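You operate a simulated robot arm through the tools that you are given. There is no shell and no other tool.

The job below is to be done with a simulated two-armed robot. You get a single attempt, and the scene is never put back.

## Task
Clear the jam: waisted bottle off, spill wiped, reset, the table's round bottle run in.
Fine: waisted one into the grey tray; teal pad, put back; leave the tray's round bottle; stop the table once the other stands in the lane. Set down upright: what you pick out. What is to be rubbed or washed off counts as gone when no trace of it is left.

The check looks at the end state, three seconds after you hand in, the way a careful person would. Anything else that was tipped, shoved, dropped, spilled or broken makes it a failure.

## Robot
Two 7-joint arms with fingered hands on one trunk that stands fixed in place. Base frame: the origin is at the foot of the trunk, x ahead of it, y to its left, z up. Units: mm, rad, N and s.
The left shoulder is at [30, 136, 1205], the right one opposite. Each reaches about 1253 mm from its shoulder. Payload 5 kg a hand.
Tool frame (each hand has its own): the origin (TCP) lies between the finger pads and is the grasp point; the fingertips stand 42 mm ahead of it; z points along the fingers, y is the line along which they close. The gripper opens to 208 mm; its body begins 119 mm behind the TCP. The gripper is a hand of 4 fingers: y runs from the thumb to the fingers, the wrist lies at [0, 0, -332] in the tool frame, and closing takes about 1.5 s.
Orientation is told as [roll, pitch, yaw] about the base's x, y, z axes, in that order, counted from this pose: with the fingers straight down and closing along the base's y, the tool's x points along the base's -x, its y along +y and its z along -z.

## Interface
- The arms move only by the tool step_arm. It takes "left_series", "right_series" or both (then of equal length, played together; a hand with none holds still); each is a list of rows, each an object (a shift or turn left out is 0, a gripper value left out holds the last) with "translation": the shift along the base's x, y, z in units of 40 mm (1.0 is 40 mm), a list of three; "delta_rot": the turn, a rotation vector about the base's x, y, z in units of 5 degrees (1.0 is 5 degrees), a list of three. In form: [{"translation": [tx, ty, tz], "delta_rot": [rx, ry, rz]}, ...]. A call has 1 to 20 rows; each row shifts and turns the commanded pose from where the row before left it. "left_hand" and "right_hand" are, for a hand that has rows, the gripper command, from -1 (shut) to 1 (fully open), values between in proportion, set as the call begins (left out, the last holds). A call with a number of a shift or a turn outside -1 to 1 is refused whole. A row lasts 0.2 s, in which the tool goes at most 50 mm and 0.15 rad; a call with a longer step from one row to the next is refused whole, and so is a gripper value outside its range. A pose out of reach is approached as far as the arm can. The call stops where the force on the tool passes 40 N (or 10 N more than at its start, if that is more) or the arm is blocked; 0.2 s more then pass. Each finger travels about 72 mm/s and halts on what it meets, pressing with about 29 N; the grip force reading is that of the motor and also rises with nothing between the fingers. The clock runs only during rows and for 0.2 s after the last one: add rows that do not move to give the fingers time. The reply holds the time, the measured pose of the TCP, the force on the tool along the base axes, the opening and the grip force, in the units named above and with some noise, with the torque about the TCP (base axes, N m) and any sound that the robot's microphone picked up.
- Cameras (640 x 400 px; columns grow to the right, rows downward): "scene" is now at [47.7, -1.4, 1931.2]; the picture's right is [-0.01, -1.00, 0.00], its down [-0.76, 0.01, -0.65] and it looks along [0.65, -0.01, -0.76] (base axes); focal length 347 px, centre (320, 200). "left" rides on the left gripper at [-101, 0, -145] in its tool frame; the picture's right is [0.00, -1.00, 0.00], its down [0.82, 0.00, -0.57] and it looks along [0.57, 0.00, 0.82] (tool axes); focal length 261 px, centre (320, 200). "right" rides on the right gripper at [101, 0, -145] in its tool frame; the picture's right is [0.00, 1.00, 0.00], its down [-0.82, 0.00, -0.57] and it looks along [-0.57, 0.00, 0.82] (tool axes); focal length 261 px, centre (320, 200). There is no depth. A picture from a camera that has moved, and an enlarged one, comes with that camera's place and axes in the base frame and with its lens.
- capture(camera): a new picture of that camera. No time passes.
- move_column(by): moves the trunk up (or, below 0, down) by that many mm; the arms and the scene camera ride with it, the base frame stays. It gives what a move gives, with no picture.
- curl_fingers(finger1, finger2, finger3, thumb_bend, hand): sets how far each is bent, from 0 (flat) to 100 (curled in); at 30 the hand is open as for a grip, at 70 the pads meet at the TCP. One left out holds its place. A second passes; each finger stops where it meets its share of the squeeze, and holds until it gets a number again. A gripper value or a shape takes the hand back. It gives what a move gives, with no picture; readings hold the bend of each and the force on the fingers (four entries, about 0 where the hand has none), thumb and palm.
- grasp_type(shape, hand): the hand has 4 fingers and takes this shape, open, in about a second: jaw (thumb against the fingers, like two jaws); tri (thumb and two fingers); tip (a fingertip pinch); poke (one finger out to press); point (the index stretched); flat (the hand flat); cup (the hand cupped); fist (a fist). The gripper value then closes the fingers along that shape, each until it touches; the sizes above hold for jaw. It gives what a move gives, with no picture.
- aim_head(pan, tilt): turns the head with the scene camera to pan (to the left, within 2.496 rad either way) and tilt (down, from -0.506 to 1.204), counted from straight ahead of the robot. It gives what a move gives.
- inspect(camera, box): a new picture of the part [left, top, right, bottom] of that camera's present view, enlarged. No time passes.
- sign_off(): hands the job in; it is judged then, once.

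Places have to be worked out from the pictures, the camera data and where the tool is seen. Open the grippers and draw the arms clear of the work before you hand the job in, unless the task says otherwise.

The tools are called after ">>>" as a command line: name --argument value ..., lists and objects as JSON in quotes. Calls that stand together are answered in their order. step_arm: Moves the arms, as the interface text tells. Its arguments: {"type":"object","properties":{"left_series":{"type":"array"},"left_hand":{"type":"number"},"right_series":{"type":"array"},"right_hand":{"type":"number"}},"required":[]} The other tools are called the same way: move_column (by) moves the trunk up or down; grasp_type (shape, hand) gives the hand a shape; curl_fingers (finger1, finger2, finger3, thumb_bend, hand) moves the fingers one by one; aim_head (pan, tilt) turns the head that bears the scene camera; capture (camera) takes a picture; inspect (camera, box) takes an enlarged picture of a part of a camera's view; sign_off () hands the job in.

At the start:

```text
clock: 0.0
left_tool_pos: [634.9, 334.9, 1091.7]
left_orientation: [0.001, 0.001, 0.0]
left_wrist_force: [-0.2, -0.3, 0.6]
left_torque: [-0.03, 0.03, 0.03]
left_width: 208.0
left_grip_force: 0.1
left_shape: jaw
left_bend: [30.0, 30.0, 30.0, 30.0]
left_finger forces: [0.1, 0.0, 0.0, 0.1, 0.0, 0.0]
right_tool_pos: [737.0, -149.4, 1178.8]
right_orientation: [0.0, 0.0, 0.001]
right_wrist_force: [-0.7, 0.4, -0.5]
right_torque: [0.01, -0.03, 0.02]
right_width: 207.7
right_grip_force: 0.0
right_shape: jaw
right_bend: [30.0, 30.0, 30.0, 30.0]
right_finger forces: [0.0, 0.0, 0.1, 0.0, 0.0, 0.0]
trunk travel left (down, up): [-225.0, 265.0]
head pan, tilt (commanded): [-0.009, 0.859]
```

scene: 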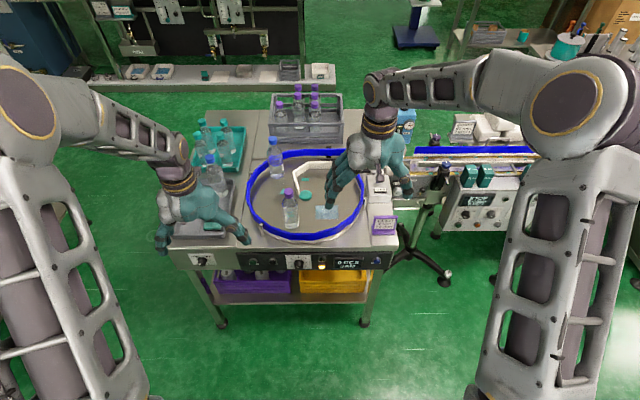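
right: 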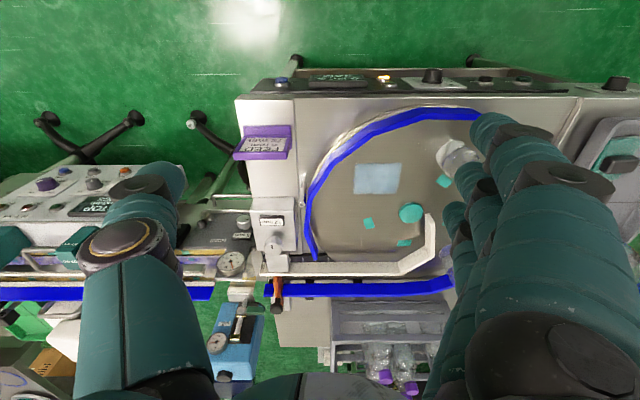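
left: 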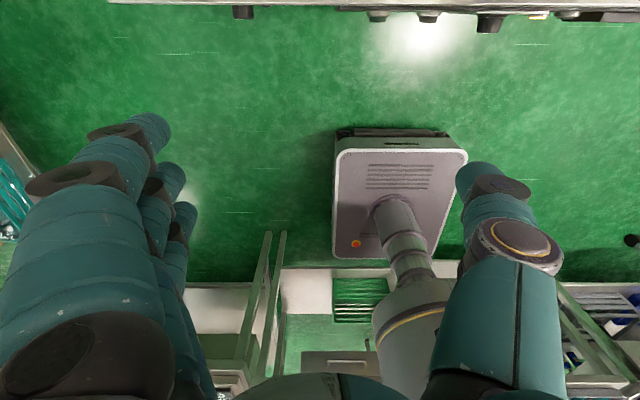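

I start by looking closer at the turntable and its surroundings in the scene view. No motion yet.

>>> inspect --camera "scene" --box '[150, 70, 410, 232]'

>>> inspect --camera "scene" --box '[160, 220, 420, 330]'

>>> inspect --camera "scene" --box '[360, 90, 560, 240]'

>>> inspect --camera "right" --box '[200, 50, 640, 325]'

```text
2.46 times, centred on (280, 151) of scene
camera zoom: at [47.7, -1.4, 1931.2], right [-0.01, -1.0, 0.0], down [-0.76, 0.01, -0.65], along [0.65, -0.01, -0.76], focal length 854 px, centre (418, 321)
```

zoom: 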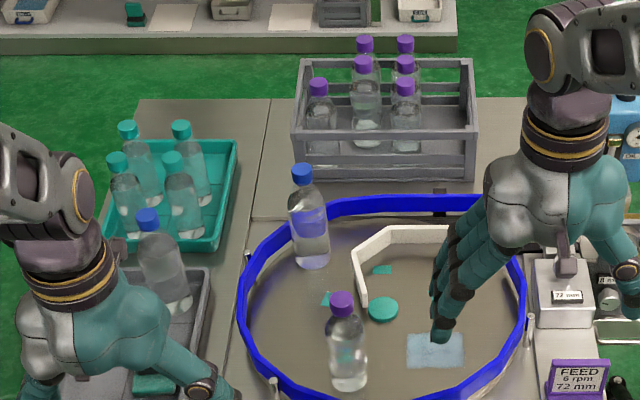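

```text
2.46 times, centred on (290, 275) of scene
camera zoom: at [47.7, -1.4, 1931.2], right [-0.01, -1.0, 0.0], down [-0.76, 0.01, -0.65], along [0.65, -0.01, -0.76], focal length 854 px, centre (394, 15)
```

zoom: 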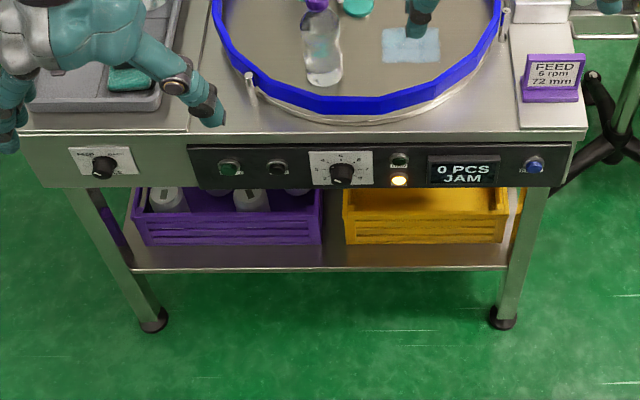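

```text
2.67 times, centred on (460, 165) of scene
camera zoom: at [47.7, -1.4, 1931.2], right [-0.01, -1.0, 0.0], down [-0.76, 0.01, -0.65], along [0.65, -0.01, -0.76], focal length 926 px, centre (-53, 293)
```

zoom: 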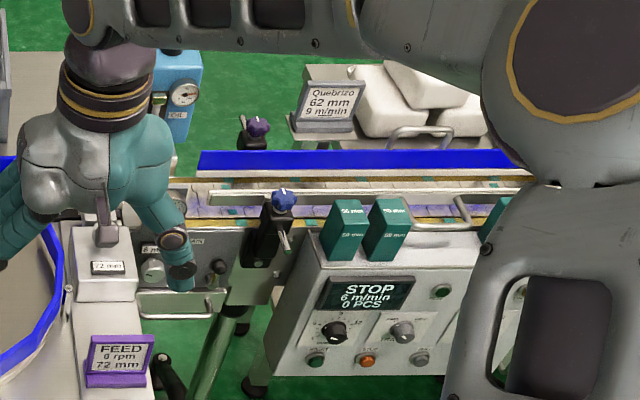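

```text
1.45 times, centred on (420, 188) of right
camera zoom: at [636.5, -150.0, 1322.4], right [0.0, 1.0, 0.0], down [0.82, 0.0, 0.57], along [0.57, 0.0, -0.82], focal length 379 px, centre (174, 218)
```

zoom: 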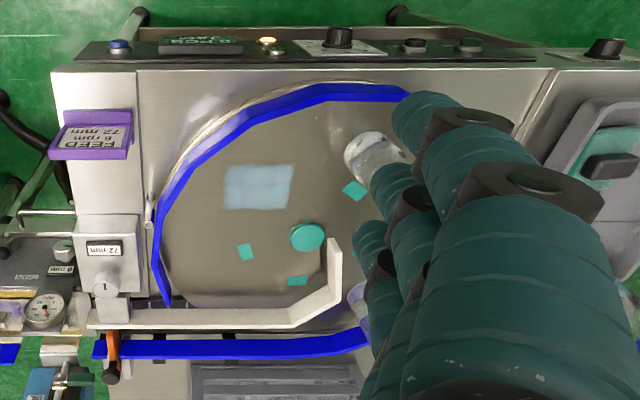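

The turntable carries two bottles (purple cap and blue cap), a light-blue spill, a white guide, and some teal bits. I move both hands up and outward so the scene camera gets a clear view.

>>> step_arm --left_series '[{"translation": [0, 0.5, 1]}, {"translation": [0, 0.5, 1]}, {"translation": [0, 0.5, 1]}, {"translation": [0, 0.5, 1]}, {"translation": [-0.5, 1, 0]}, {"translation": [-0.5, 1, 0]}, {"translation": [-0.5, 1, 0]}, {"translation": [-0.5, 1, 0]}]' --right_series '[{"translation": [0, -0.5, 1]}, {"translation": [0, -0.5, 1]}, {"translation": [0, -1, 0.5]}, {"translation": [-0.5, -1, 0]}, {"translation": [-0.5, -1, 0]}, {"translation": [-0.5, -1, 0]}, {"translation": [-0.5, -1, 0]}, {"translation": [-0.5, -1, 0]}]'

```text
clock: 1.8
left_tool_pos: [553.8, 575.4, 1253.8]
left_orientation: [0.0, -0.002, 0.002]
left_wrist_force: [-0.1, -1.1, 0.2]
left_torque: [0.09, -0.07, 0.0]
left_width: 208.0
left_grip_force: 0.1
left_shape: jaw
left_bend: [30.0, 30.0, 30.0, 30.0]
left_finger forces: [0.0, 0.1, 0.0, 0.0, 0.0, 0.0]
right_tool_pos: [638.3, -430.2, 1281.1]
right_orientation: [-0.001, -0.003, 0.001]
right_wrist_force: [-0.9, 0.4, 0.4]
right_torque: [-0.11, -0.11, 0.03]
right_width: 207.9
right_grip_force: 0.0
right_shape: jaw
right_bend: [30.0, 30.0, 30.0, 30.0]
right_finger forces: [0.1, 0.0, 0.0, 0.0, 0.0, 0.1]
trunk travel left (down, up): [-225.0, 265.0]
head pan, tilt (commanded): [-0.009, 0.859]
```

The arms are now out of the way, so I take clear pictures of the table and the panels.

>>> capture --camera "scene"

>>> inspect --camera "scene" --box '[235, 120, 395, 220]'

>>> inspect --camera "scene" --box '[150, 110, 270, 245]'

>>> inspect --camera "scene" --box '[170, 235, 290, 310]'

>>> inspect --camera "scene" --box '[280, 235, 400, 310]'

>>> inspect --camera "scene" --box '[350, 130, 470, 240]'

>>> capture --camera "right"

>>> capture --camera "left"

```text
taken
camera scene: at [45.3, -1.6, 1931.3], right [-0.01, -1.0, 0.0], down [-0.76, 0.01, -0.65], along [0.65, -0.01, -0.76], focal length 347 px, centre (320, 200)
```

scene: 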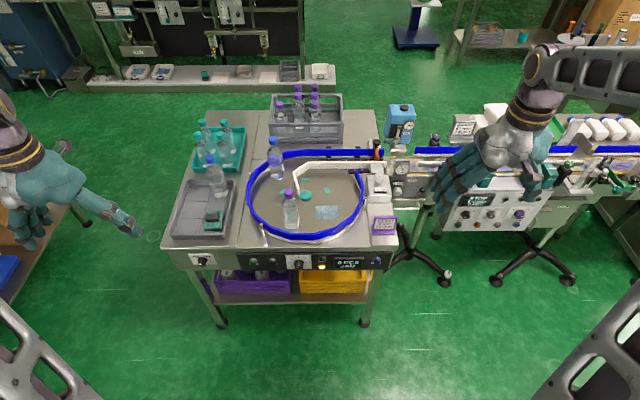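

```text
4.00 times, centred on (315, 170) of scene
camera zoom: at [45.3, -1.6, 1931.3], right [-0.01, -1.0, 0.0], down [-0.76, 0.01, -0.65], along [0.65, -0.01, -0.76], focal length 1388 px, centre (340, 320)
```

zoom: 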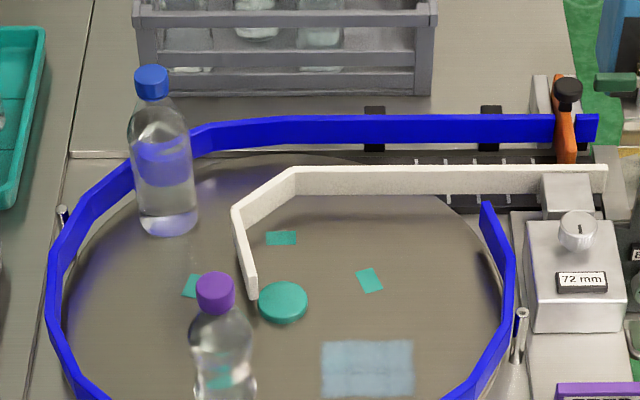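

```text
2.96 times, centred on (210, 178) of scene
camera zoom: at [45.3, -1.6, 1931.3], right [-0.01, -1.0, 0.0], down [-0.76, 0.01, -0.65], along [0.65, -0.01, -0.76], focal length 1028 px, centre (646, 267)
```

zoom: 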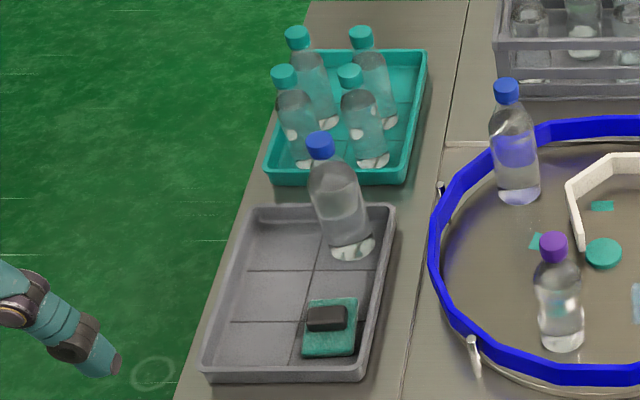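

```text
5.33 times, centred on (230, 272) of scene
camera zoom: at [45.3, -1.6, 1931.3], right [-0.01, -1.0, 0.0], down [-0.76, 0.01, -0.65], along [0.65, -0.01, -0.76], focal length 1851 px, centre (800, -187)
```

zoom: 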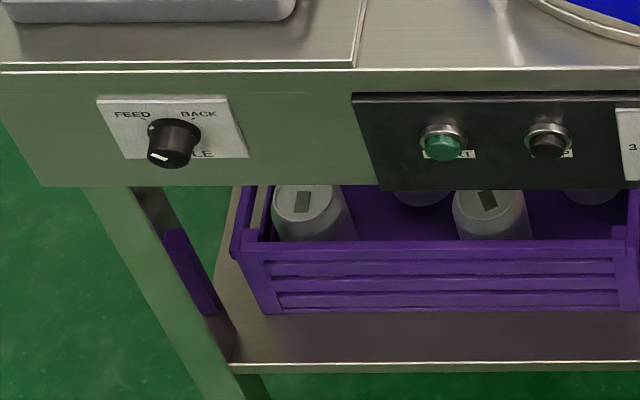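

```text
5.33 times, centred on (340, 272) of scene
camera zoom: at [45.3, -1.6, 1931.3], right [-0.01, -1.0, 0.0], down [-0.76, 0.01, -0.65], along [0.65, -0.01, -0.76], focal length 1851 px, centre (213, -187)
```

zoom: 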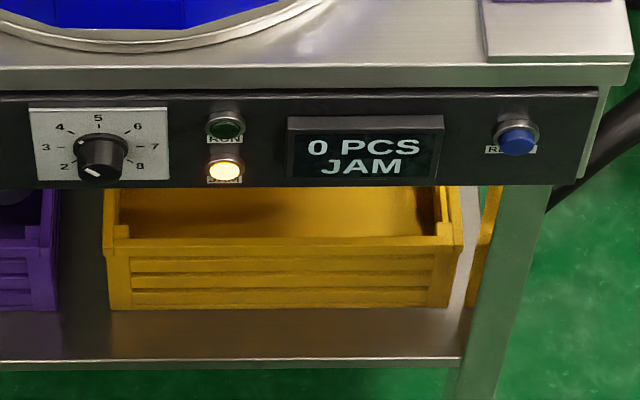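

```text
3.64 times, centred on (410, 185) of scene
camera zoom: at [45.3, -1.6, 1931.3], right [-0.01, -1.0, 0.0], down [-0.76, 0.01, -0.65], along [0.65, -0.01, -0.76], focal length 1262 px, centre (-7, 254)
```

zoom: 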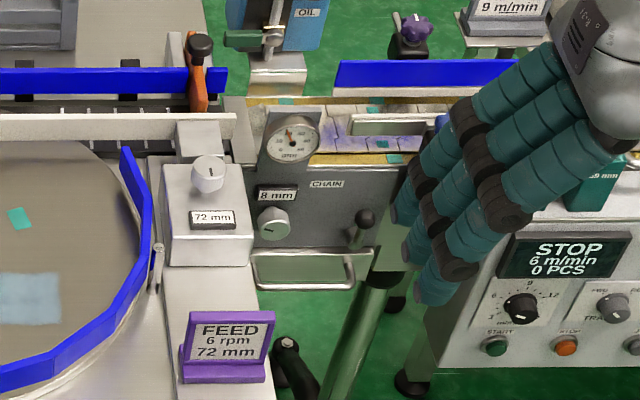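

```text
taken
camera right: at [535.3, -430.0, 1424.1], right [0.0, 1.0, 0.0], down [0.82, 0.0, 0.57], along [0.57, 0.0, -0.82], focal length 261 px, centre (320, 200)
```

right: 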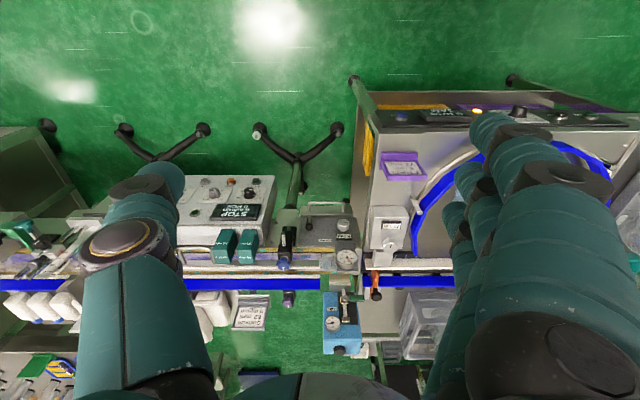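

```text
taken
camera left: at [655.2, 575.3, 1398.2], right [0.0, -1.0, 0.0], down [-0.82, 0.0, 0.57], along [-0.57, 0.0, -0.82], focal length 261 px, centre (320, 200)
```

left: 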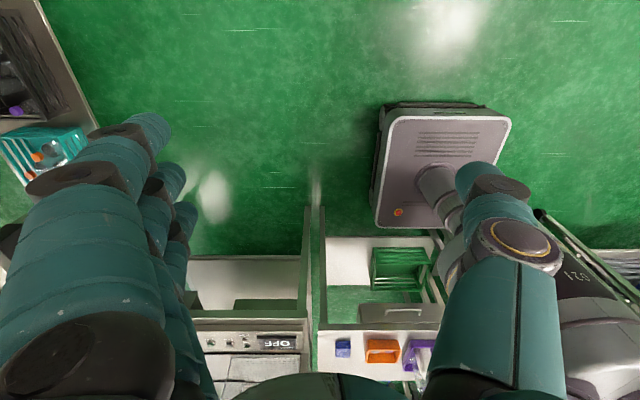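

The near bottle (purple cap, slim in the middle) looks like the waisted one, at roughly (856, 100); the far blue-capped one matches the tray's round bottle. I bring the left hand above the purple one, staying well over the cap, to see it with the wrist camera.

>>> step_arm --left_series '[{"translation": [0.63, -0.98, -0.15]}, {"translation": [0.63, -0.98, -0.15]}, {"translation": [0.63, -0.98, -0.15]}, {"translation": [0.63, -0.98, -0.15]}, {"translation": [0.63, -0.98, -0.15]}, {"translation": [0.63, -0.98, -0.15]}, {"translation": [0.63, -0.98, -0.15]}, {"translation": [0.63, -0.98, -0.15]}, {"translation": [0.63, -0.98, -0.15]}, {"translation": [0.63, -0.98, -0.15]}, {"translation": [0.63, -0.98, -0.15]}, {"translation": [0.63, -0.98, -0.15]}]'

>>> capture --camera "left"

>>> capture --camera "scene"

```text
clock: 4.4
left_tool_pos: [858.9, 102.3, 1178.9]
left_orientation: [0.002, 0.002, 0.002]
left_wrist_force: [0.6, 1.2, 0.0]
left_torque: [-0.02, 0.15, 0.01]
left_width: 207.8
left_grip_force: 0.1
left_shape: jaw
left_bend: [30.0, 30.0, 30.0, 30.0]
left_finger forces: [0.0, 0.0, 0.1, 0.0, 0.1, 0.0]
right_tool_pos: [639.8, -430.5, 1277.6]
right_orientation: [0.001, 0.001, 0.001]
right_wrist_force: [0.2, -1.5, -1.2]
right_torque: [0.15, 0.08, 0.0]
right_width: 207.9
right_grip_force: 0.0
right_shape: jaw
right_bend: [30.0, 30.0, 30.0, 30.0]
right_finger forces: [0.0, 0.0, 0.0, 0.0, 0.0, 0.1]
trunk travel left (down, up): [-225.0, 265.0]
head pan, tilt (commanded): [-0.009, 0.859]
```

```text
taken
camera left: at [960.0, 102.8, 1323.2], right [0.01, -1.0, 0.0], down [-0.82, -0.01, 0.57], along [-0.57, 0.0, -0.82], focal length 261 px, centre (320, 200)
```

left: 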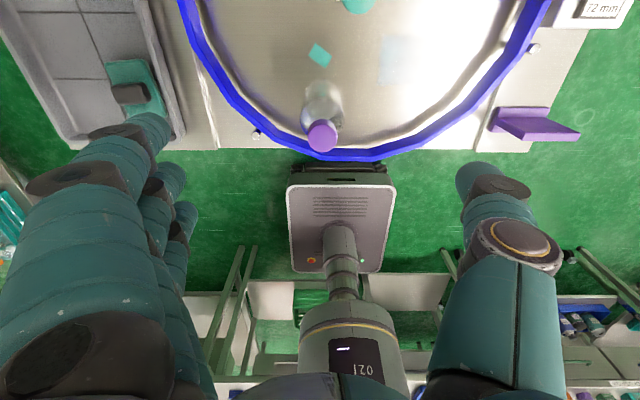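

```text
taken
camera scene: at [49.4, -3.8, 1931.1], right [-0.01, -1.0, 0.0], down [-0.76, 0.01, -0.65], along [0.65, 0.0, -0.76], focal length 347 px, centre (320, 200)
```

scene: 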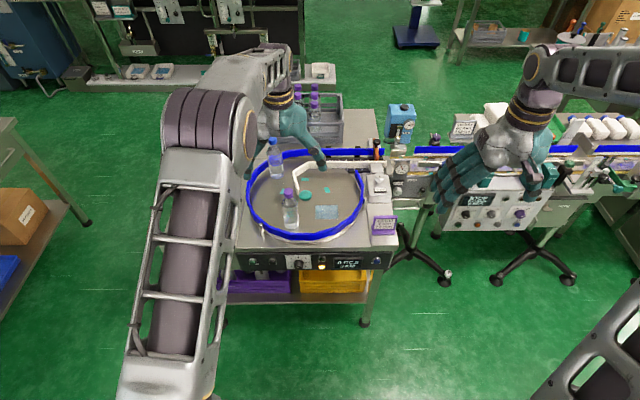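

The cap sits at about (322,135) in the left view, which agrees with x≈852–856, y≈100. I zoom in on both views to refine the bottle's axis, its shape and its height.

>>> inspect --camera "left" --box '[270, 70, 380, 170]'

>>> inspect --camera "scene" --box '[255, 125, 345, 245]'

>>> inspect --camera "left" --box '[0, 0, 190, 130]'

```text
4.00 times, centred on (325, 120) of left
camera zoom: at [960.0, 102.8, 1323.2], right [0.01, -1.0, 0.0], down [-0.82, -0.01, 0.57], along [-0.57, 0.0, -0.82], focal length 1043 px, centre (300, 520)
```

zoom: 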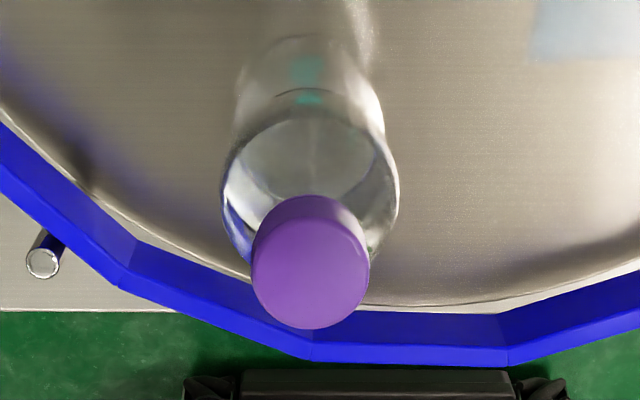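

```text
3.33 times, centred on (300, 185) of scene
camera zoom: at [49.4, -3.8, 1931.1], right [-0.01, -1.0, 0.0], down [-0.76, 0.01, -0.65], along [0.65, 0.0, -0.76], focal length 1157 px, centre (387, 250)
```

zoom: 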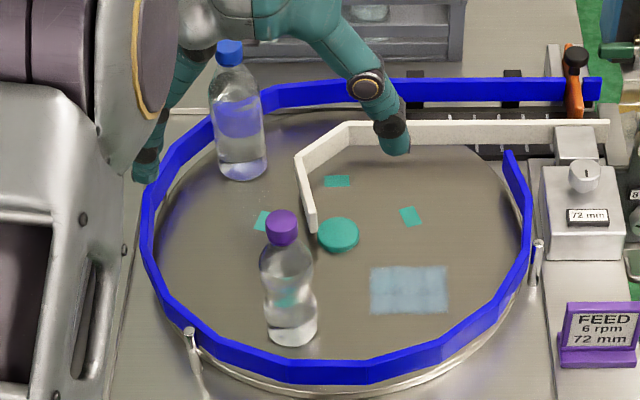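

```text
3.08 times, centred on (95, 65) of left
camera zoom: at [960.0, 102.8, 1323.2], right [0.01, -1.0, 0.0], down [-0.82, -0.01, 0.57], along [-0.57, 0.0, -0.82], focal length 802 px, centre (1012, 615)
```

zoom: 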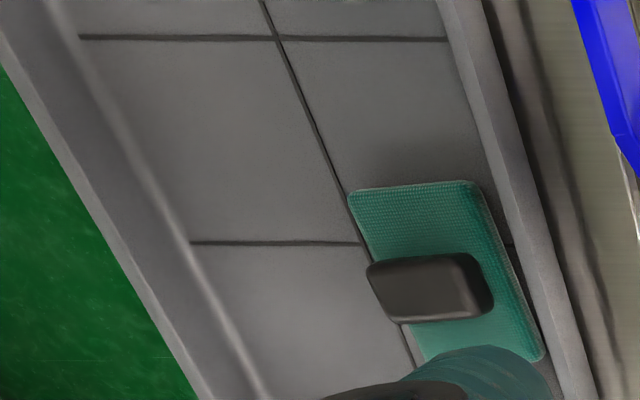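

The triangulated cap top lies at about (852, 100.5, 1047), the table at z≈853, and the waist is visible in the scene zoom, so the purple-capped bottle is the waisted one. I part-close the hand to about 125 mm, centre it and lower it partway.

>>> step_arm --left_series '[{"translation": [-0.16, -0.05, 0]}, {"translation": [0, 0, 0]}, {"translation": [0, 0, 0]}, {"translation": [0, 0, -0.9]}, {"translation": [0, 0, -0.9]}, {"translation": [0, 0, -0.9]}]' --left_hand 0.2

>>> capture --camera "left"

>>> capture --camera "scene"

```text
clock: 5.8
left_tool_pos: [853.0, 101.1, 1071.3]
left_orientation: [0.0, 0.0, 0.0]
left_wrist_force: [1.1, -0.1, 0.4]
left_torque: [0.0, 0.14, -0.01]
left_width: 125.3
left_grip_force: 0.0
left_shape: jaw
left_bend: [32.0, 32.0, 32.0, 70.0]
left_finger forces: [0.0, 0.1, 0.0, 0.1, 0.1, 0.0]
right_tool_pos: [638.4, -430.1, 1279.4]
right_orientation: [-0.001, 0.0, -0.001]
right_wrist_force: [0.7, -0.4, -0.4]
right_torque: [0.0, 0.1, -0.01]
right_width: 208.0
right_grip_force: 0.0
right_shape: jaw
right_bend: [30.0, 30.0, 30.0, 30.0]
right_finger forces: [0.1, 0.0, 0.0, 0.0, 0.1, 0.1]
trunk travel left (down, up): [-225.0, 265.0]
head pan, tilt (commanded): [-0.009, 0.859]
```

```text
taken
camera left: at [954.3, 102.4, 1216.1], right [0.0, -1.0, 0.0], down [-0.82, 0.0, 0.57], along [-0.57, 0.0, -0.82], focal length 261 px, centre (320, 200)
```

left: 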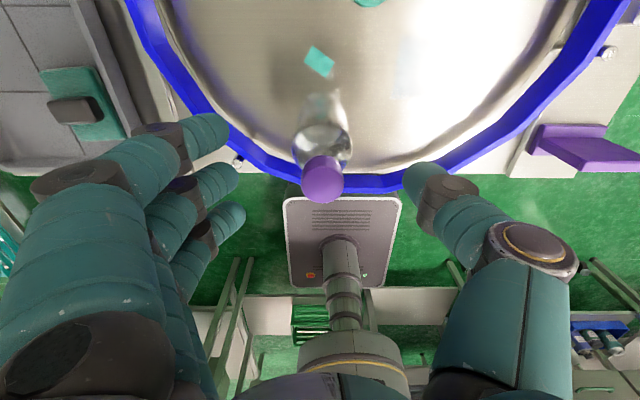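

```text
taken
camera scene: at [49.3, -1.8, 1931.1], right [-0.01, -1.0, 0.0], down [-0.76, 0.01, -0.65], along [0.65, -0.01, -0.76], focal length 347 px, centre (320, 200)
```

scene: 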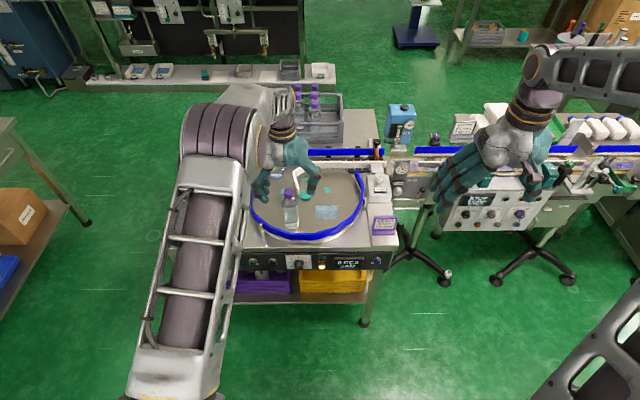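

The bottle stays centred between thumb and fingers in the left view. I lower a further 106 mm to TCP z≈965, keeping the fingertips above the blue rail.

>>> step_arm --left_series '[{"translation": [0, 0, -0.9]}, {"translation": [0, 0, -0.9]}, {"translation": [0, 0, -0.85]}, {"translation": [0, 0, 0]}]'

>>> capture --camera "left"

>>> inspect --camera "scene" --box '[235, 125, 345, 245]'

```text
clock: 6.8
left_tool_pos: [850.8, 102.1, 966.5]
left_orientation: [0.0, 0.001, 0.001]
left_wrist_force: [0.1, -0.1, -0.2]
left_torque: [-0.01, -0.01, 0.01]
left_width: 125.3
left_grip_force: 0.0
left_shape: jaw
left_bend: [32.0, 32.0, 32.0, 70.0]
left_finger forces: [0.0, 0.0, 0.0, 0.0, 0.1, 0.0]
right_tool_pos: [637.0, -430.3, 1279.2]
right_orientation: [0.0, -0.002, -0.001]
right_wrist_force: [0.1, -0.1, 0.2]
right_torque: [0.0, -0.07, 0.01]
right_width: 208.0
right_grip_force: 0.1
right_shape: jaw
right_bend: [30.0, 30.0, 30.0, 30.0]
right_finger forces: [0.0, 0.0, 0.1, 0.0, 0.1, 0.1]
trunk travel left (down, up): [-225.0, 265.0]
head pan, tilt (commanded): [-0.009, 0.859]
```

```text
taken
camera left: at [952.4, 103.3, 1111.0], right [0.0, -1.0, 0.0], down [-0.82, 0.0, 0.57], along [-0.57, 0.0, -0.82], focal length 261 px, centre (320, 200)
```

left: 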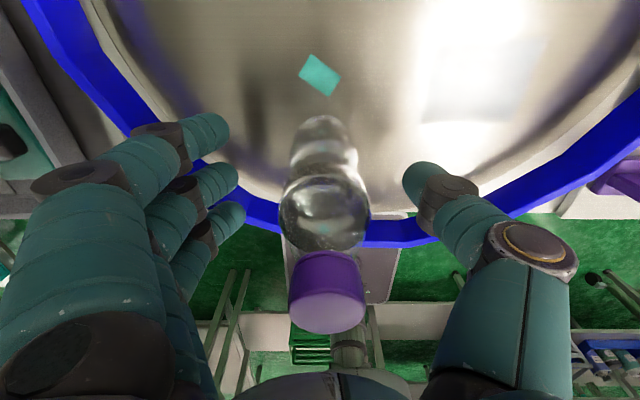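

```text
3.33 times, centred on (290, 185) of scene
camera zoom: at [46.9, -1.7, 1931.3], right [-0.01, -1.0, 0.0], down [-0.76, 0.01, -0.65], along [0.65, -0.01, -0.76], focal length 1157 px, centre (420, 250)
```

zoom: 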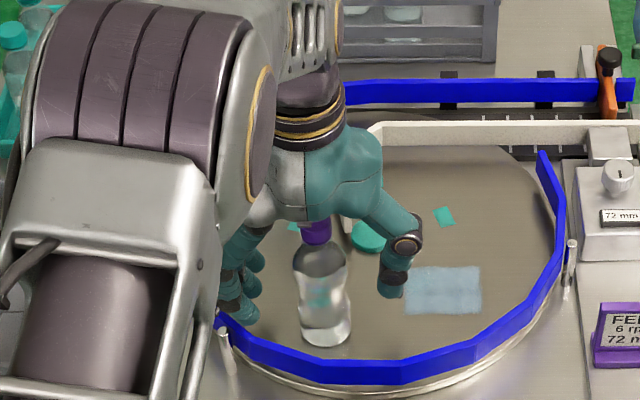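

The bottle body is between thumb and fingers, about 2–4 mm towards the thumb side. I shift slightly and close on it, giving the fingers time.

>>> step_arm --left_series '[{"translation": [0.03, -0.06, 0]}, {"translation": [0, 0, 0]}, {"translation": [0, 0, 0]}, {"translation": [0, 0, 0]}, {"translation": [0, 0, 0]}, {"translation": [0, 0, 0]}, {"translation": [0, 0, 0]}, {"translation": [0, 0, 0]}]' --left_hand -0.7

>>> capture --camera "left"

>>> inspect --camera "scene" --box '[235, 125, 345, 245]'

```text
clock: 8.6
left_tool_pos: [852.8, 100.1, 967.0]
left_orientation: [0.001, -0.001, 0.001]
left_wrist_force: [0.1, -1.4, 0.8]
left_torque: [-0.06, -0.02, 0.04]
left_width: 26.5
left_grip_force: 29.2
left_shape: jaw
left_bend: [70.0, 73.0, 70.0, 71.0]
left_finger forces: [1.0, 13.1, 10.8, 0.0, 22.9, 0.1]
right_tool_pos: [637.5, -431.2, 1280.4]
right_orientation: [0.002, 0.001, 0.002]
right_wrist_force: [1.0, -1.0, 0.3]
right_torque: [0.0, 0.02, 0.04]
right_width: 207.9
right_grip_force: 0.1
right_shape: jaw
right_bend: [30.0, 30.0, 30.0, 30.0]
right_finger forces: [0.1, 0.1, 0.0, 0.1, 0.0, 0.0]
trunk travel left (down, up): [-225.0, 265.0]
head pan, tilt (commanded): [-0.009, 0.859]
```

```text
taken
camera left: at [953.8, 100.4, 1111.0], right [0.0, -1.0, 0.0], down [-0.82, 0.0, 0.57], along [-0.57, 0.0, -0.82], focal length 261 px, centre (320, 200)
```

left: 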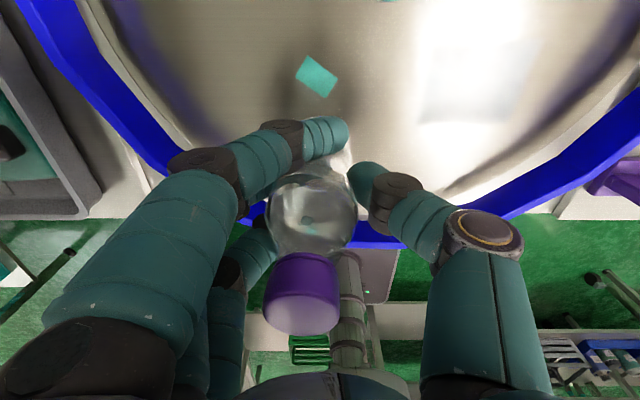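

```text
3.33 times, centred on (290, 185) of scene
camera zoom: at [47.7, -1.8, 1931.2], right [-0.01, -1.0, 0.0], down [-0.76, 0.01, -0.65], along [0.65, -0.01, -0.76], focal length 1157 px, centre (420, 250)
```

zoom: 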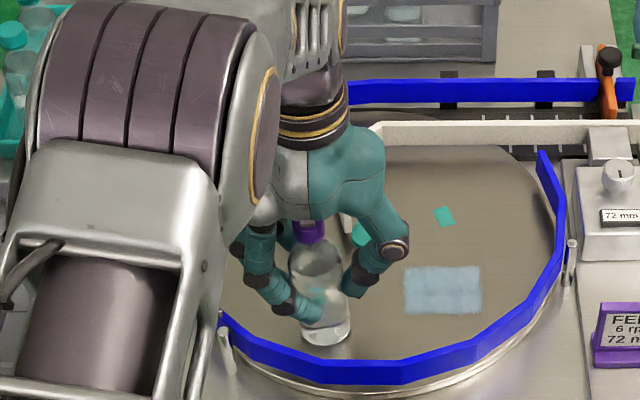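

The hand holds the bottle (fingers 13 + 11 N against thumb 23 N) with almost no tilt. I lift slowly a little and look.

>>> step_arm --left_series '[{"translation": [0, 0, 0.3]}, {"translation": [0, 0, 0.4]}, {"translation": [0, 0, 0.5]}, {"translation": [0, 0, 0]}]'

>>> capture --camera "left"

>>> inspect --camera "scene" --box '[235, 125, 345, 245]'

```text
clock: 9.6
left_tool_pos: [853.0, 98.7, 1012.5]
left_orientation: [0.001, 0.001, -0.002]
left_wrist_force: [1.0, -0.3, -3.9]
left_torque: [0.01, 0.03, 0.01]
left_width: 25.9
left_grip_force: 28.9
left_shape: jaw
left_bend: [70.0, 73.0, 70.0, 71.0]
left_finger forces: [1.4, 13.5, 11.0, 0.0, 22.4, 0.0]
right_tool_pos: [638.0, -430.3, 1277.3]
right_orientation: [0.001, 0.0, 0.0]
right_wrist_force: [0.1, -0.1, -0.1]
right_torque: [-0.03, 0.03, 0.02]
right_width: 208.0
right_grip_force: 0.1
right_shape: jaw
right_bend: [30.0, 30.0, 30.0, 30.0]
right_finger forces: [0.0, 0.0, 0.0, 0.1, 0.0, 0.0]
trunk travel left (down, up): [-225.0, 265.0]
head pan, tilt (commanded): [-0.009, 0.859]
```

```text
taken
camera left: at [954.4, 99.7, 1157.7], right [0.0, -1.0, 0.0], down [-0.82, 0.0, 0.57], along [-0.57, 0.0, -0.82], focal length 261 px, centre (320, 200)
```

left: 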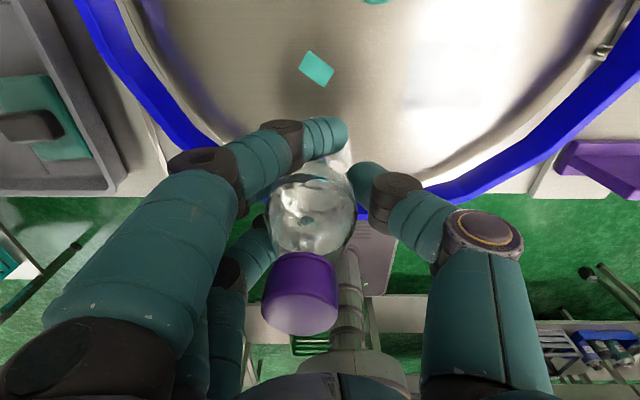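

```text
3.33 times, centred on (290, 185) of scene
camera zoom: at [48.7, -1.7, 1931.1], right [-0.01, -1.0, 0.0], down [-0.76, 0.01, -0.65], along [0.65, -0.01, -0.76], focal length 1157 px, centre (420, 250)
```

zoom: 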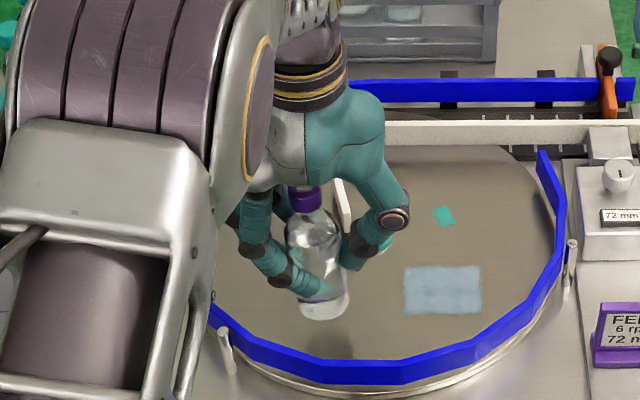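

The bottle is off the table (about 4 N) with roughly 5° of tilt, cap leaning to +y. I lift clear, carry it to over the tray's left-middle compartment, and turn the hand +5° about x on the way to stand it vertical.

>>> step_arm --left_series '[{"translation": [0, 0, 0.6]}, {"translation": [0, 0, 0.9]}, {"translation": [0, 0, 0.9]}, {"translation": [0, 0, 0.6]}, {"translation": [0.1, 0.5, 0], "delta_rot": [0.1, 0, 0]}, {"translation": [0.17, 0.9, 0], "delta_rot": [0.1, 0, 0]}, {"translation": [0.17, 0.9, 0], "delta_rot": [0.1, 0, 0]}, {"translation": [0.17, 0.9, 0], "delta_rot": [0.1, 0, 0]}, {"translation": [0.17, 0.9, 0], "delta_rot": [0.1, 0, 0]}, {"translation": [0.17, 0.9, 0], "delta_rot": [0.1, 0, 0]}, {"translation": [0.17, 0.9, 0], "delta_rot": [0.1, 0, 0]}, {"translation": [0.17, 0.9, 0], "delta_rot": [0.1, 0, 0]}, {"translation": [0.17, 0.9, 0], "delta_rot": [0.1, 0, 0]}, {"translation": [0.17, 0.9, 0], "delta_rot": [0.1, 0, 0]}, {"translation": [0.17, 0.9, 0]}, {"translation": [0, 0.2, 0]}, {"translation": [0, 0, 0]}]'

>>> capture --camera "left"

>>> capture --camera "scene"

>>> inspect --camera "scene" --box '[145, 100, 275, 245]'

```text
clock: 13.2
left_tool_pos: [912.2, 482.8, 1130.4]
left_orientation: [0.087, 0.002, 0.001]
left_wrist_force: [-0.3, 0.9, -3.7]
left_torque: [-0.05, 0.03, -0.03]
left_width: 26.0
left_grip_force: 29.4
left_shape: jaw
left_bend: [70.0, 73.0, 70.0, 71.0]
left_finger forces: [1.5, 13.3, 9.8, 0.1, 22.2, 0.1]
left hand out of reach, approached as far as the arm can: row 15
right_tool_pos: [639.2, -429.0, 1279.5]
right_orientation: [0.0, 0.001, 0.003]
right_wrist_force: [0.4, 1.2, -0.6]
right_torque: [-0.04, 0.04, 0.01]
right_width: 207.8
right_grip_force: 0.1
right_shape: jaw
right_bend: [30.0, 30.0, 30.0, 30.0]
right_finger forces: [0.0, 0.1, 0.1, 0.1, 0.0, 0.1]
trunk travel left (down, up): [-225.0, 265.0]
head pan, tilt (commanded): [-0.009, 0.859]
```

```text
taken
camera left: at [1013.2, 470.3, 1274.5], right [0.01, -1.0, -0.09], down [-0.82, -0.05, 0.57], along [-0.57, 0.07, -0.82], focal length 261 px, centre (320, 200)
```

left: 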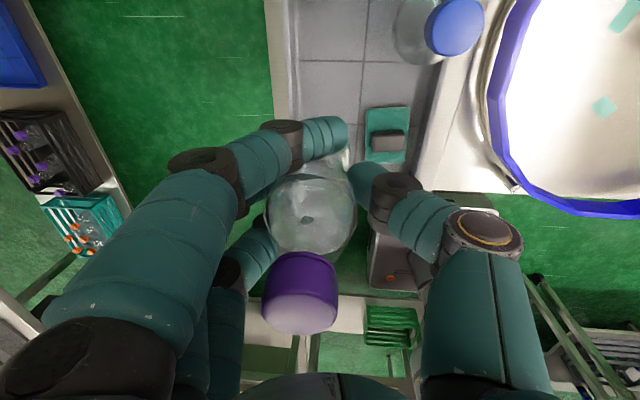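

```text
taken
camera scene: at [48.8, -0.6, 1931.1], right [-0.01, -1.0, 0.0], down [-0.76, 0.01, -0.65], along [0.65, -0.01, -0.76], focal length 347 px, centre (320, 200)
```

scene: 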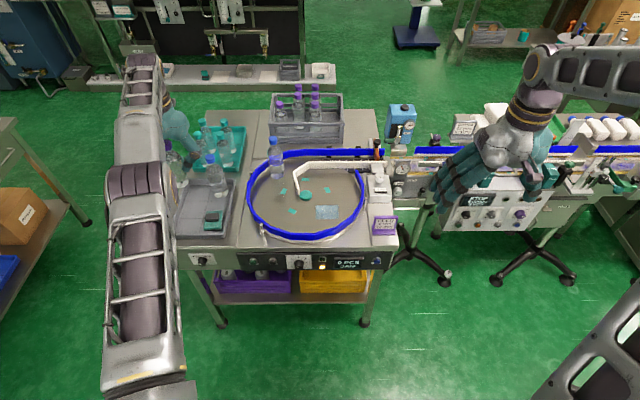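

```text
2.76 times, centred on (210, 172) of scene
camera zoom: at [48.8, -0.6, 1931.1], right [-0.01, -1.0, 0.0], down [-0.76, 0.01, -0.65], along [0.65, -0.01, -0.76], focal length 957 px, centre (623, 276)
```

zoom: 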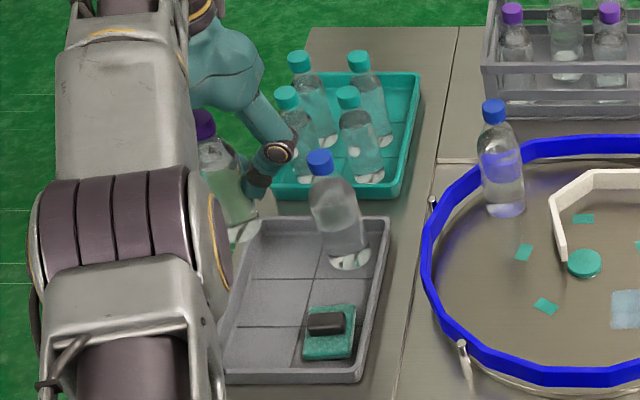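

The arm hit its reach limit up here (x≈912), and lower down the wrist gets more room. I descend to about z 1060, well above the tray, and check the position before the final approach.

>>> step_arm --left_series '[{"translation": [0, 0, -0.6]}, {"translation": [0, 0, -0.7]}, {"translation": [0, 0, -0.4]}, {"translation": [0, 0, 0]}]'

>>> inspect --camera "scene" --box '[145, 100, 275, 245]'

>>> capture --camera "left"

```text
clock: 14.2
left_tool_pos: [912.5, 482.6, 1063.6]
left_orientation: [0.089, -0.001, 0.0]
left_wrist_force: [0.3, -0.6, -3.3]
left_torque: [-0.06, -0.04, -0.03]
left_width: 26.0
left_grip_force: 28.6
left_shape: jaw
left_bend: [70.0, 73.0, 70.0, 71.0]
left_finger forces: [1.5, 13.3, 9.8, 0.0, 22.1, 0.0]
right_tool_pos: [639.0, -429.7, 1278.3]
right_orientation: [-0.001, 0.001, -0.001]
right_wrist_force: [1.1, 0.1, -0.1]
right_torque: [-0.03, -0.01, 0.02]
right_width: 208.0
right_grip_force: 0.0
right_shape: jaw
right_bend: [30.0, 30.0, 30.0, 30.0]
right_finger forces: [0.1, 0.1, 0.1, 0.1, 0.0, 0.1]
trunk travel left (down, up): [-225.0, 265.0]
head pan, tilt (commanded): [-0.009, 0.859]
```

```text
2.76 times, centred on (210, 172) of scene
camera zoom: at [48.0, -1.2, 1931.2], right [-0.01, -1.0, 0.0], down [-0.76, 0.01, -0.65], along [0.65, -0.01, -0.76], focal length 957 px, centre (623, 276)
```

zoom: 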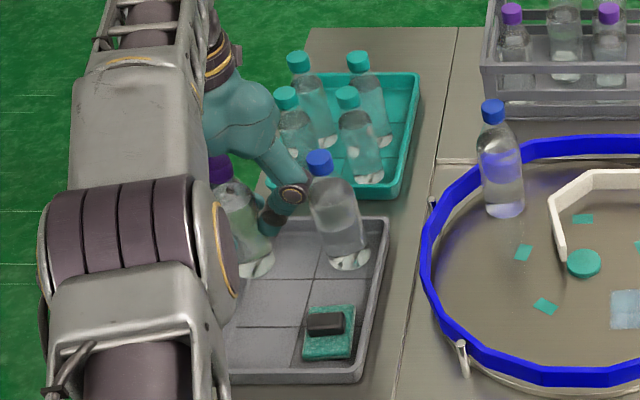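

```text
taken
camera left: at [1012.7, 469.4, 1207.2], right [0.0, -1.0, -0.09], down [-0.82, -0.05, 0.57], along [-0.57, 0.07, -0.82], focal length 261 px, centre (320, 200)
```

left: 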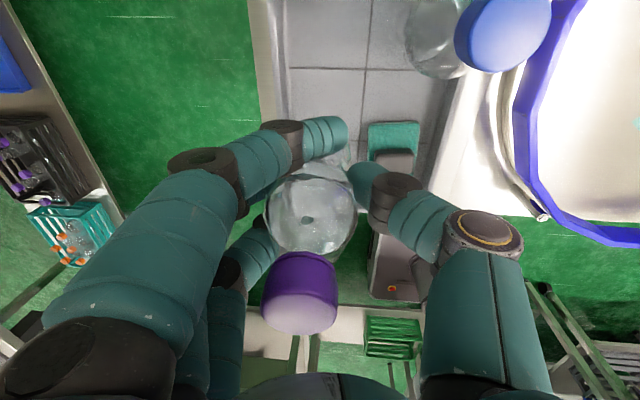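

The bottle base projects to about (922, 492), inside the left-middle compartment. I nudge slightly and descend to about 12–15 mm above expected floor contact.

>>> step_arm --left_series '[{"translation": [0.1, 0.12, -0.5]}, {"translation": [0, 0, -0.7]}, {"translation": [0, 0, -0.6]}, {"translation": [0, 0, 0]}]'

>>> inspect --camera "scene" --box '[160, 130, 260, 245]'

>>> capture --camera "left"

```text
clock: 15.2
left_tool_pos: [915.6, 486.0, 992.8]
left_orientation: [0.086, 0.0, -0.001]
left_wrist_force: [-0.1, -0.3, -3.8]
left_torque: [0.0, -0.03, 0.01]
left_width: 25.6
left_grip_force: 28.8
left_shape: jaw
left_bend: [70.0, 73.0, 70.0, 71.0]
left_finger forces: [1.5, 13.4, 9.8, 0.1, 21.9, 0.0]
right_tool_pos: [637.6, -430.4, 1278.7]
right_orientation: [0.0, -0.001, -0.001]
right_wrist_force: [-0.2, 0.0, 0.0]
right_torque: [0.05, -0.06, -0.02]
right_width: 207.7
right_grip_force: 0.1
right_shape: jaw
right_bend: [30.0, 30.0, 30.0, 30.0]
right_finger forces: [0.1, 0.0, 0.0, 0.1, 0.1, 0.0]
trunk travel left (down, up): [-225.0, 265.0]
head pan, tilt (commanded): [-0.009, 0.859]
```

```text
3.48 times, centred on (210, 188) of scene
camera zoom: at [47.3, -1.6, 1931.3], right [-0.01, -1.0, 0.0], down [-0.76, 0.01, -0.65], along [0.65, -0.01, -0.76], focal length 1207 px, centre (703, 244)
```

zoom: 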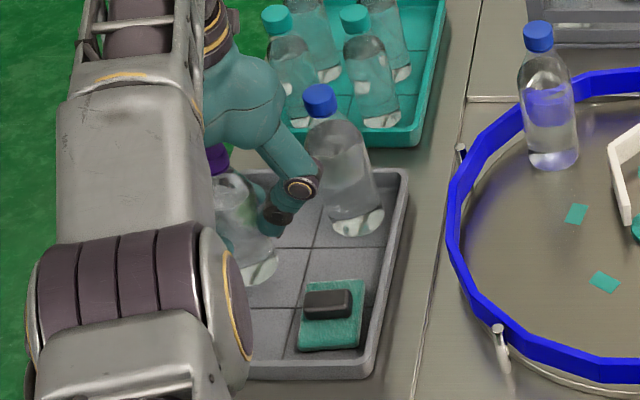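

```text
taken
camera left: at [1016.3, 473.9, 1135.9], right [0.01, -1.0, -0.09], down [-0.82, -0.05, 0.57], along [-0.57, 0.07, -0.82], focal length 261 px, centre (320, 200)
```

left: 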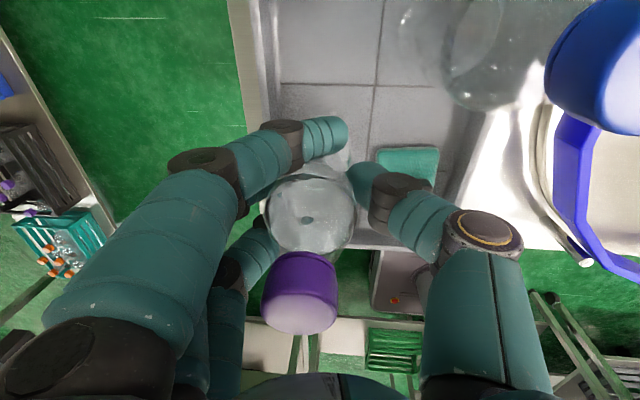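

The bottle hangs near vertical (~1°) over the compartment with about 20 mm to go. I lower in small steps, watching the vertical force.

>>> step_arm --left_series '[{"translation": [0.05, 0.05, -0.1]}, {"translation": [0, 0, -0.1]}, {"translation": [0, 0, -0.1]}, {"translation": [0, 0, 0]}]'

```text
clock: 16.2
left_tool_pos: [913.8, 486.9, 979.9]
left_orientation: [0.087, 0.001, -0.002]
left_wrist_force: [-0.6, 0.4, -3.1]
left_torque: [-0.06, 0.01, 0.03]
left_width: 25.9
left_grip_force: 29.0
left_shape: jaw
left_bend: [70.0, 73.0, 70.0, 71.0]
left_finger forces: [1.4, 13.3, 9.7, 0.0, 21.8, 0.0]
left hand out of reach, approached as far as the arm can: row 1
right_tool_pos: [638.1, -428.7, 1278.5]
right_orientation: [0.001, 0.0, 0.0]
right_wrist_force: [0.3, -0.6, 0.1]
right_torque: [0.02, 0.0, 0.01]
right_width: 207.8
right_grip_force: 0.0
right_shape: jaw
right_bend: [30.0, 30.0, 30.0, 30.0]
right_finger forces: [0.0, 0.0, 0.0, 0.0, 0.0, 0.0]
trunk travel left (down, up): [-225.0, 265.0]
head pan, tilt (commanded): [-0.009, 0.859]
```

No contact yet (Fz ≈ −3). I continue down 4 mm in 2 mm rows.

>>> step_arm --left_series '[{"translation": [0, 0, -0.05]}, {"translation": [0, 0, -0.05]}, {"translation": [0, 0, 0]}]'

>>> inspect --camera "scene" --box '[190, 150, 250, 225]'

```text
clock: 17.0
left_tool_pos: [914.0, 485.7, 975.6]
left_orientation: [0.087, 0.0, -0.001]
left_wrist_force: [-0.6, 0.2, -4.1]
left_torque: [-0.02, -0.01, 0.0]
left_width: 25.7
left_grip_force: 29.0
left_shape: jaw
left_bend: [70.0, 73.0, 70.0, 71.0]
left_finger forces: [1.5, 13.3, 9.6, 0.0, 21.9, 0.0]
right_tool_pos: [638.0, -429.9, 1280.5]
right_orientation: [0.001, 0.0, 0.0]
right_wrist_force: [-0.4, 0.2, -0.5]
right_torque: [0.01, -0.01, -0.04]
right_width: 208.0
right_grip_force: 0.0
right_shape: jaw
right_bend: [30.0, 30.0, 30.0, 30.0]
right_finger forces: [0.0, 0.1, 0.0, 0.1, 0.0, 0.0]
trunk travel left (down, up): [-225.0, 265.0]
head pan, tilt (commanded): [-0.009, 0.859]
```

```text
5.33 times, centred on (220, 188) of scene
camera zoom: at [48.0, -1.3, 1931.2], right [-0.01, -1.0, 0.0], down [-0.76, 0.01, -0.65], along [0.65, -0.01, -0.76], focal length 1851 px, centre (853, 267)
```

zoom: 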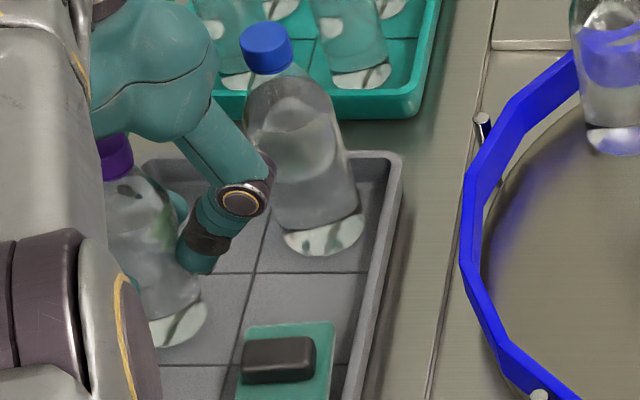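

Still hanging free (Fz ≈ −4). I go down another 4 mm.

>>> step_arm --left_series '[{"translation": [0, 0, -0.05]}, {"translation": [0, 0, -0.05]}, {"translation": [0, 0, 0]}]'

```text
clock: 17.8
left_tool_pos: [914.4, 486.7, 972.1]
left_orientation: [0.088, 0.0, 0.001]
left_wrist_force: [0.1, 0.2, -4.2]
left_torque: [-0.03, -0.01, 0.03]
left_width: 25.6
left_grip_force: 29.5
left_shape: jaw
left_bend: [70.0, 73.0, 70.0, 71.0]
left_finger forces: [1.5, 13.3, 9.5, 0.0, 22.0, 0.0]
right_tool_pos: [638.4, -431.2, 1278.7]
right_orientation: [0.001, -0.001, 0.0]
right_wrist_force: [0.2, -0.3, -0.2]
right_torque: [-0.01, -0.03, 0.0]
right_width: 207.9
right_grip_force: 0.0
right_shape: jaw
right_bend: [30.0, 30.0, 30.0, 30.0]
right_finger forces: [0.0, 0.0, 0.0, 0.0, 0.0, 0.0]
trunk travel left (down, up): [-225.0, 265.0]
head pan, tilt (commanded): [-0.009, 0.859]
```

No contact yet at z≈972; two more 2 mm rows.

>>> step_arm --left_series '[{"translation": [0, 0, -0.05]}, {"translation": [0, 0, -0.05]}, {"translation": [0, 0, 0]}]'

```text
clock: 18.6
left_tool_pos: [913.8, 486.4, 966.8]
left_orientation: [0.086, 0.001, 0.001]
left_wrist_force: [0.6, 0.6, -0.7]
left_torque: [-0.03, 0.05, -0.02]
left_width: 25.9
left_grip_force: 28.6
left_shape: jaw
left_bend: [70.0, 73.0, 70.0, 71.0]
left_finger forces: [1.6, 13.6, 9.6, 0.1, 22.1, 0.0]
right_tool_pos: [637.8, -430.1, 1279.3]
right_orientation: [0.0, 0.001, 0.0]
right_wrist_force: [0.8, 0.0, -0.4]
right_torque: [0.02, 0.05, -0.04]
right_width: 207.8
right_grip_force: 0.0
right_shape: jaw
right_bend: [30.0, 30.0, 30.0, 30.0]
right_finger forces: [0.0, 0.1, 0.0, 0.1, 0.0, 0.0]
trunk travel left (down, up): [-225.0, 265.0]
head pan, tilt (commanded): [-0.009, 0.859]
```

Fz rose from −4.2 to −0.7: the base touches the tray floor. I look at the bottle's stance before releasing.

>>> step_arm --left_series '[{"translation": [0, 0, -0.03]}, {"translation": [0, 0, 0]}]'

>>> inspect --camera "scene" --box '[190, 150, 250, 225]'

>>> capture --camera "left"

```text
clock: 19.2
left_tool_pos: [914.5, 486.4, 967.9]
left_orientation: [0.087, -0.002, -0.001]
left_wrist_force: [-0.2, 1.7, 3.9]
left_torque: [0.01, 0.01, -0.01]
left_width: 26.2
left_grip_force: 29.0
left_shape: jaw
left_bend: [70.0, 73.0, 70.0, 71.0]
left_finger forces: [1.8, 14.0, 9.9, 0.0, 21.6, 0.0]
right_tool_pos: [637.6, -429.3, 1279.5]
right_orientation: [-0.001, -0.002, 0.0]
right_wrist_force: [0.1, -1.0, -0.1]
right_torque: [-0.01, 0.01, 0.0]
right_width: 207.7
right_grip_force: 0.1
right_shape: jaw
right_bend: [30.0, 30.0, 30.0, 30.0]
right_finger forces: [0.1, 0.1, 0.0, 0.0, 0.1, 0.0]
trunk travel left (down, up): [-225.0, 265.0]
head pan, tilt (commanded): [-0.009, 0.859]
```

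```text
5.33 times, centred on (220, 188) of scene
camera zoom: at [47.3, -1.5, 1931.3], right [-0.01, -1.0, 0.0], down [-0.76, 0.01, -0.65], along [0.65, -0.01, -0.76], focal length 1851 px, centre (853, 267)
```

zoom: 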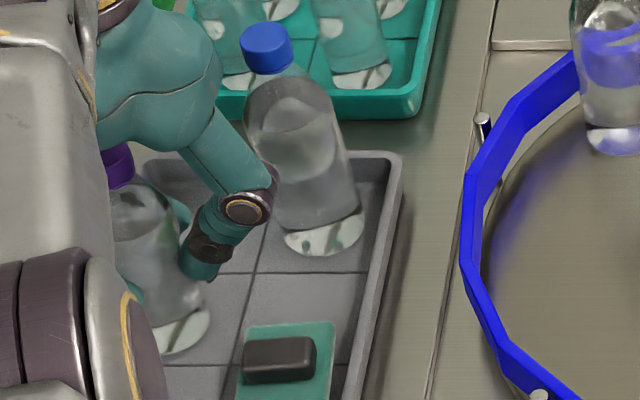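

```text
taken
camera left: at [1014.6, 474.2, 1111.5], right [0.0, -1.0, -0.09], down [-0.82, -0.05, 0.57], along [-0.57, 0.07, -0.82], focal length 261 px, centre (320, 200)
```

left: 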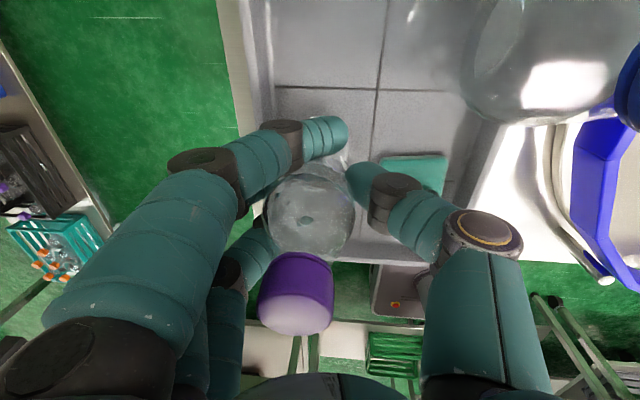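

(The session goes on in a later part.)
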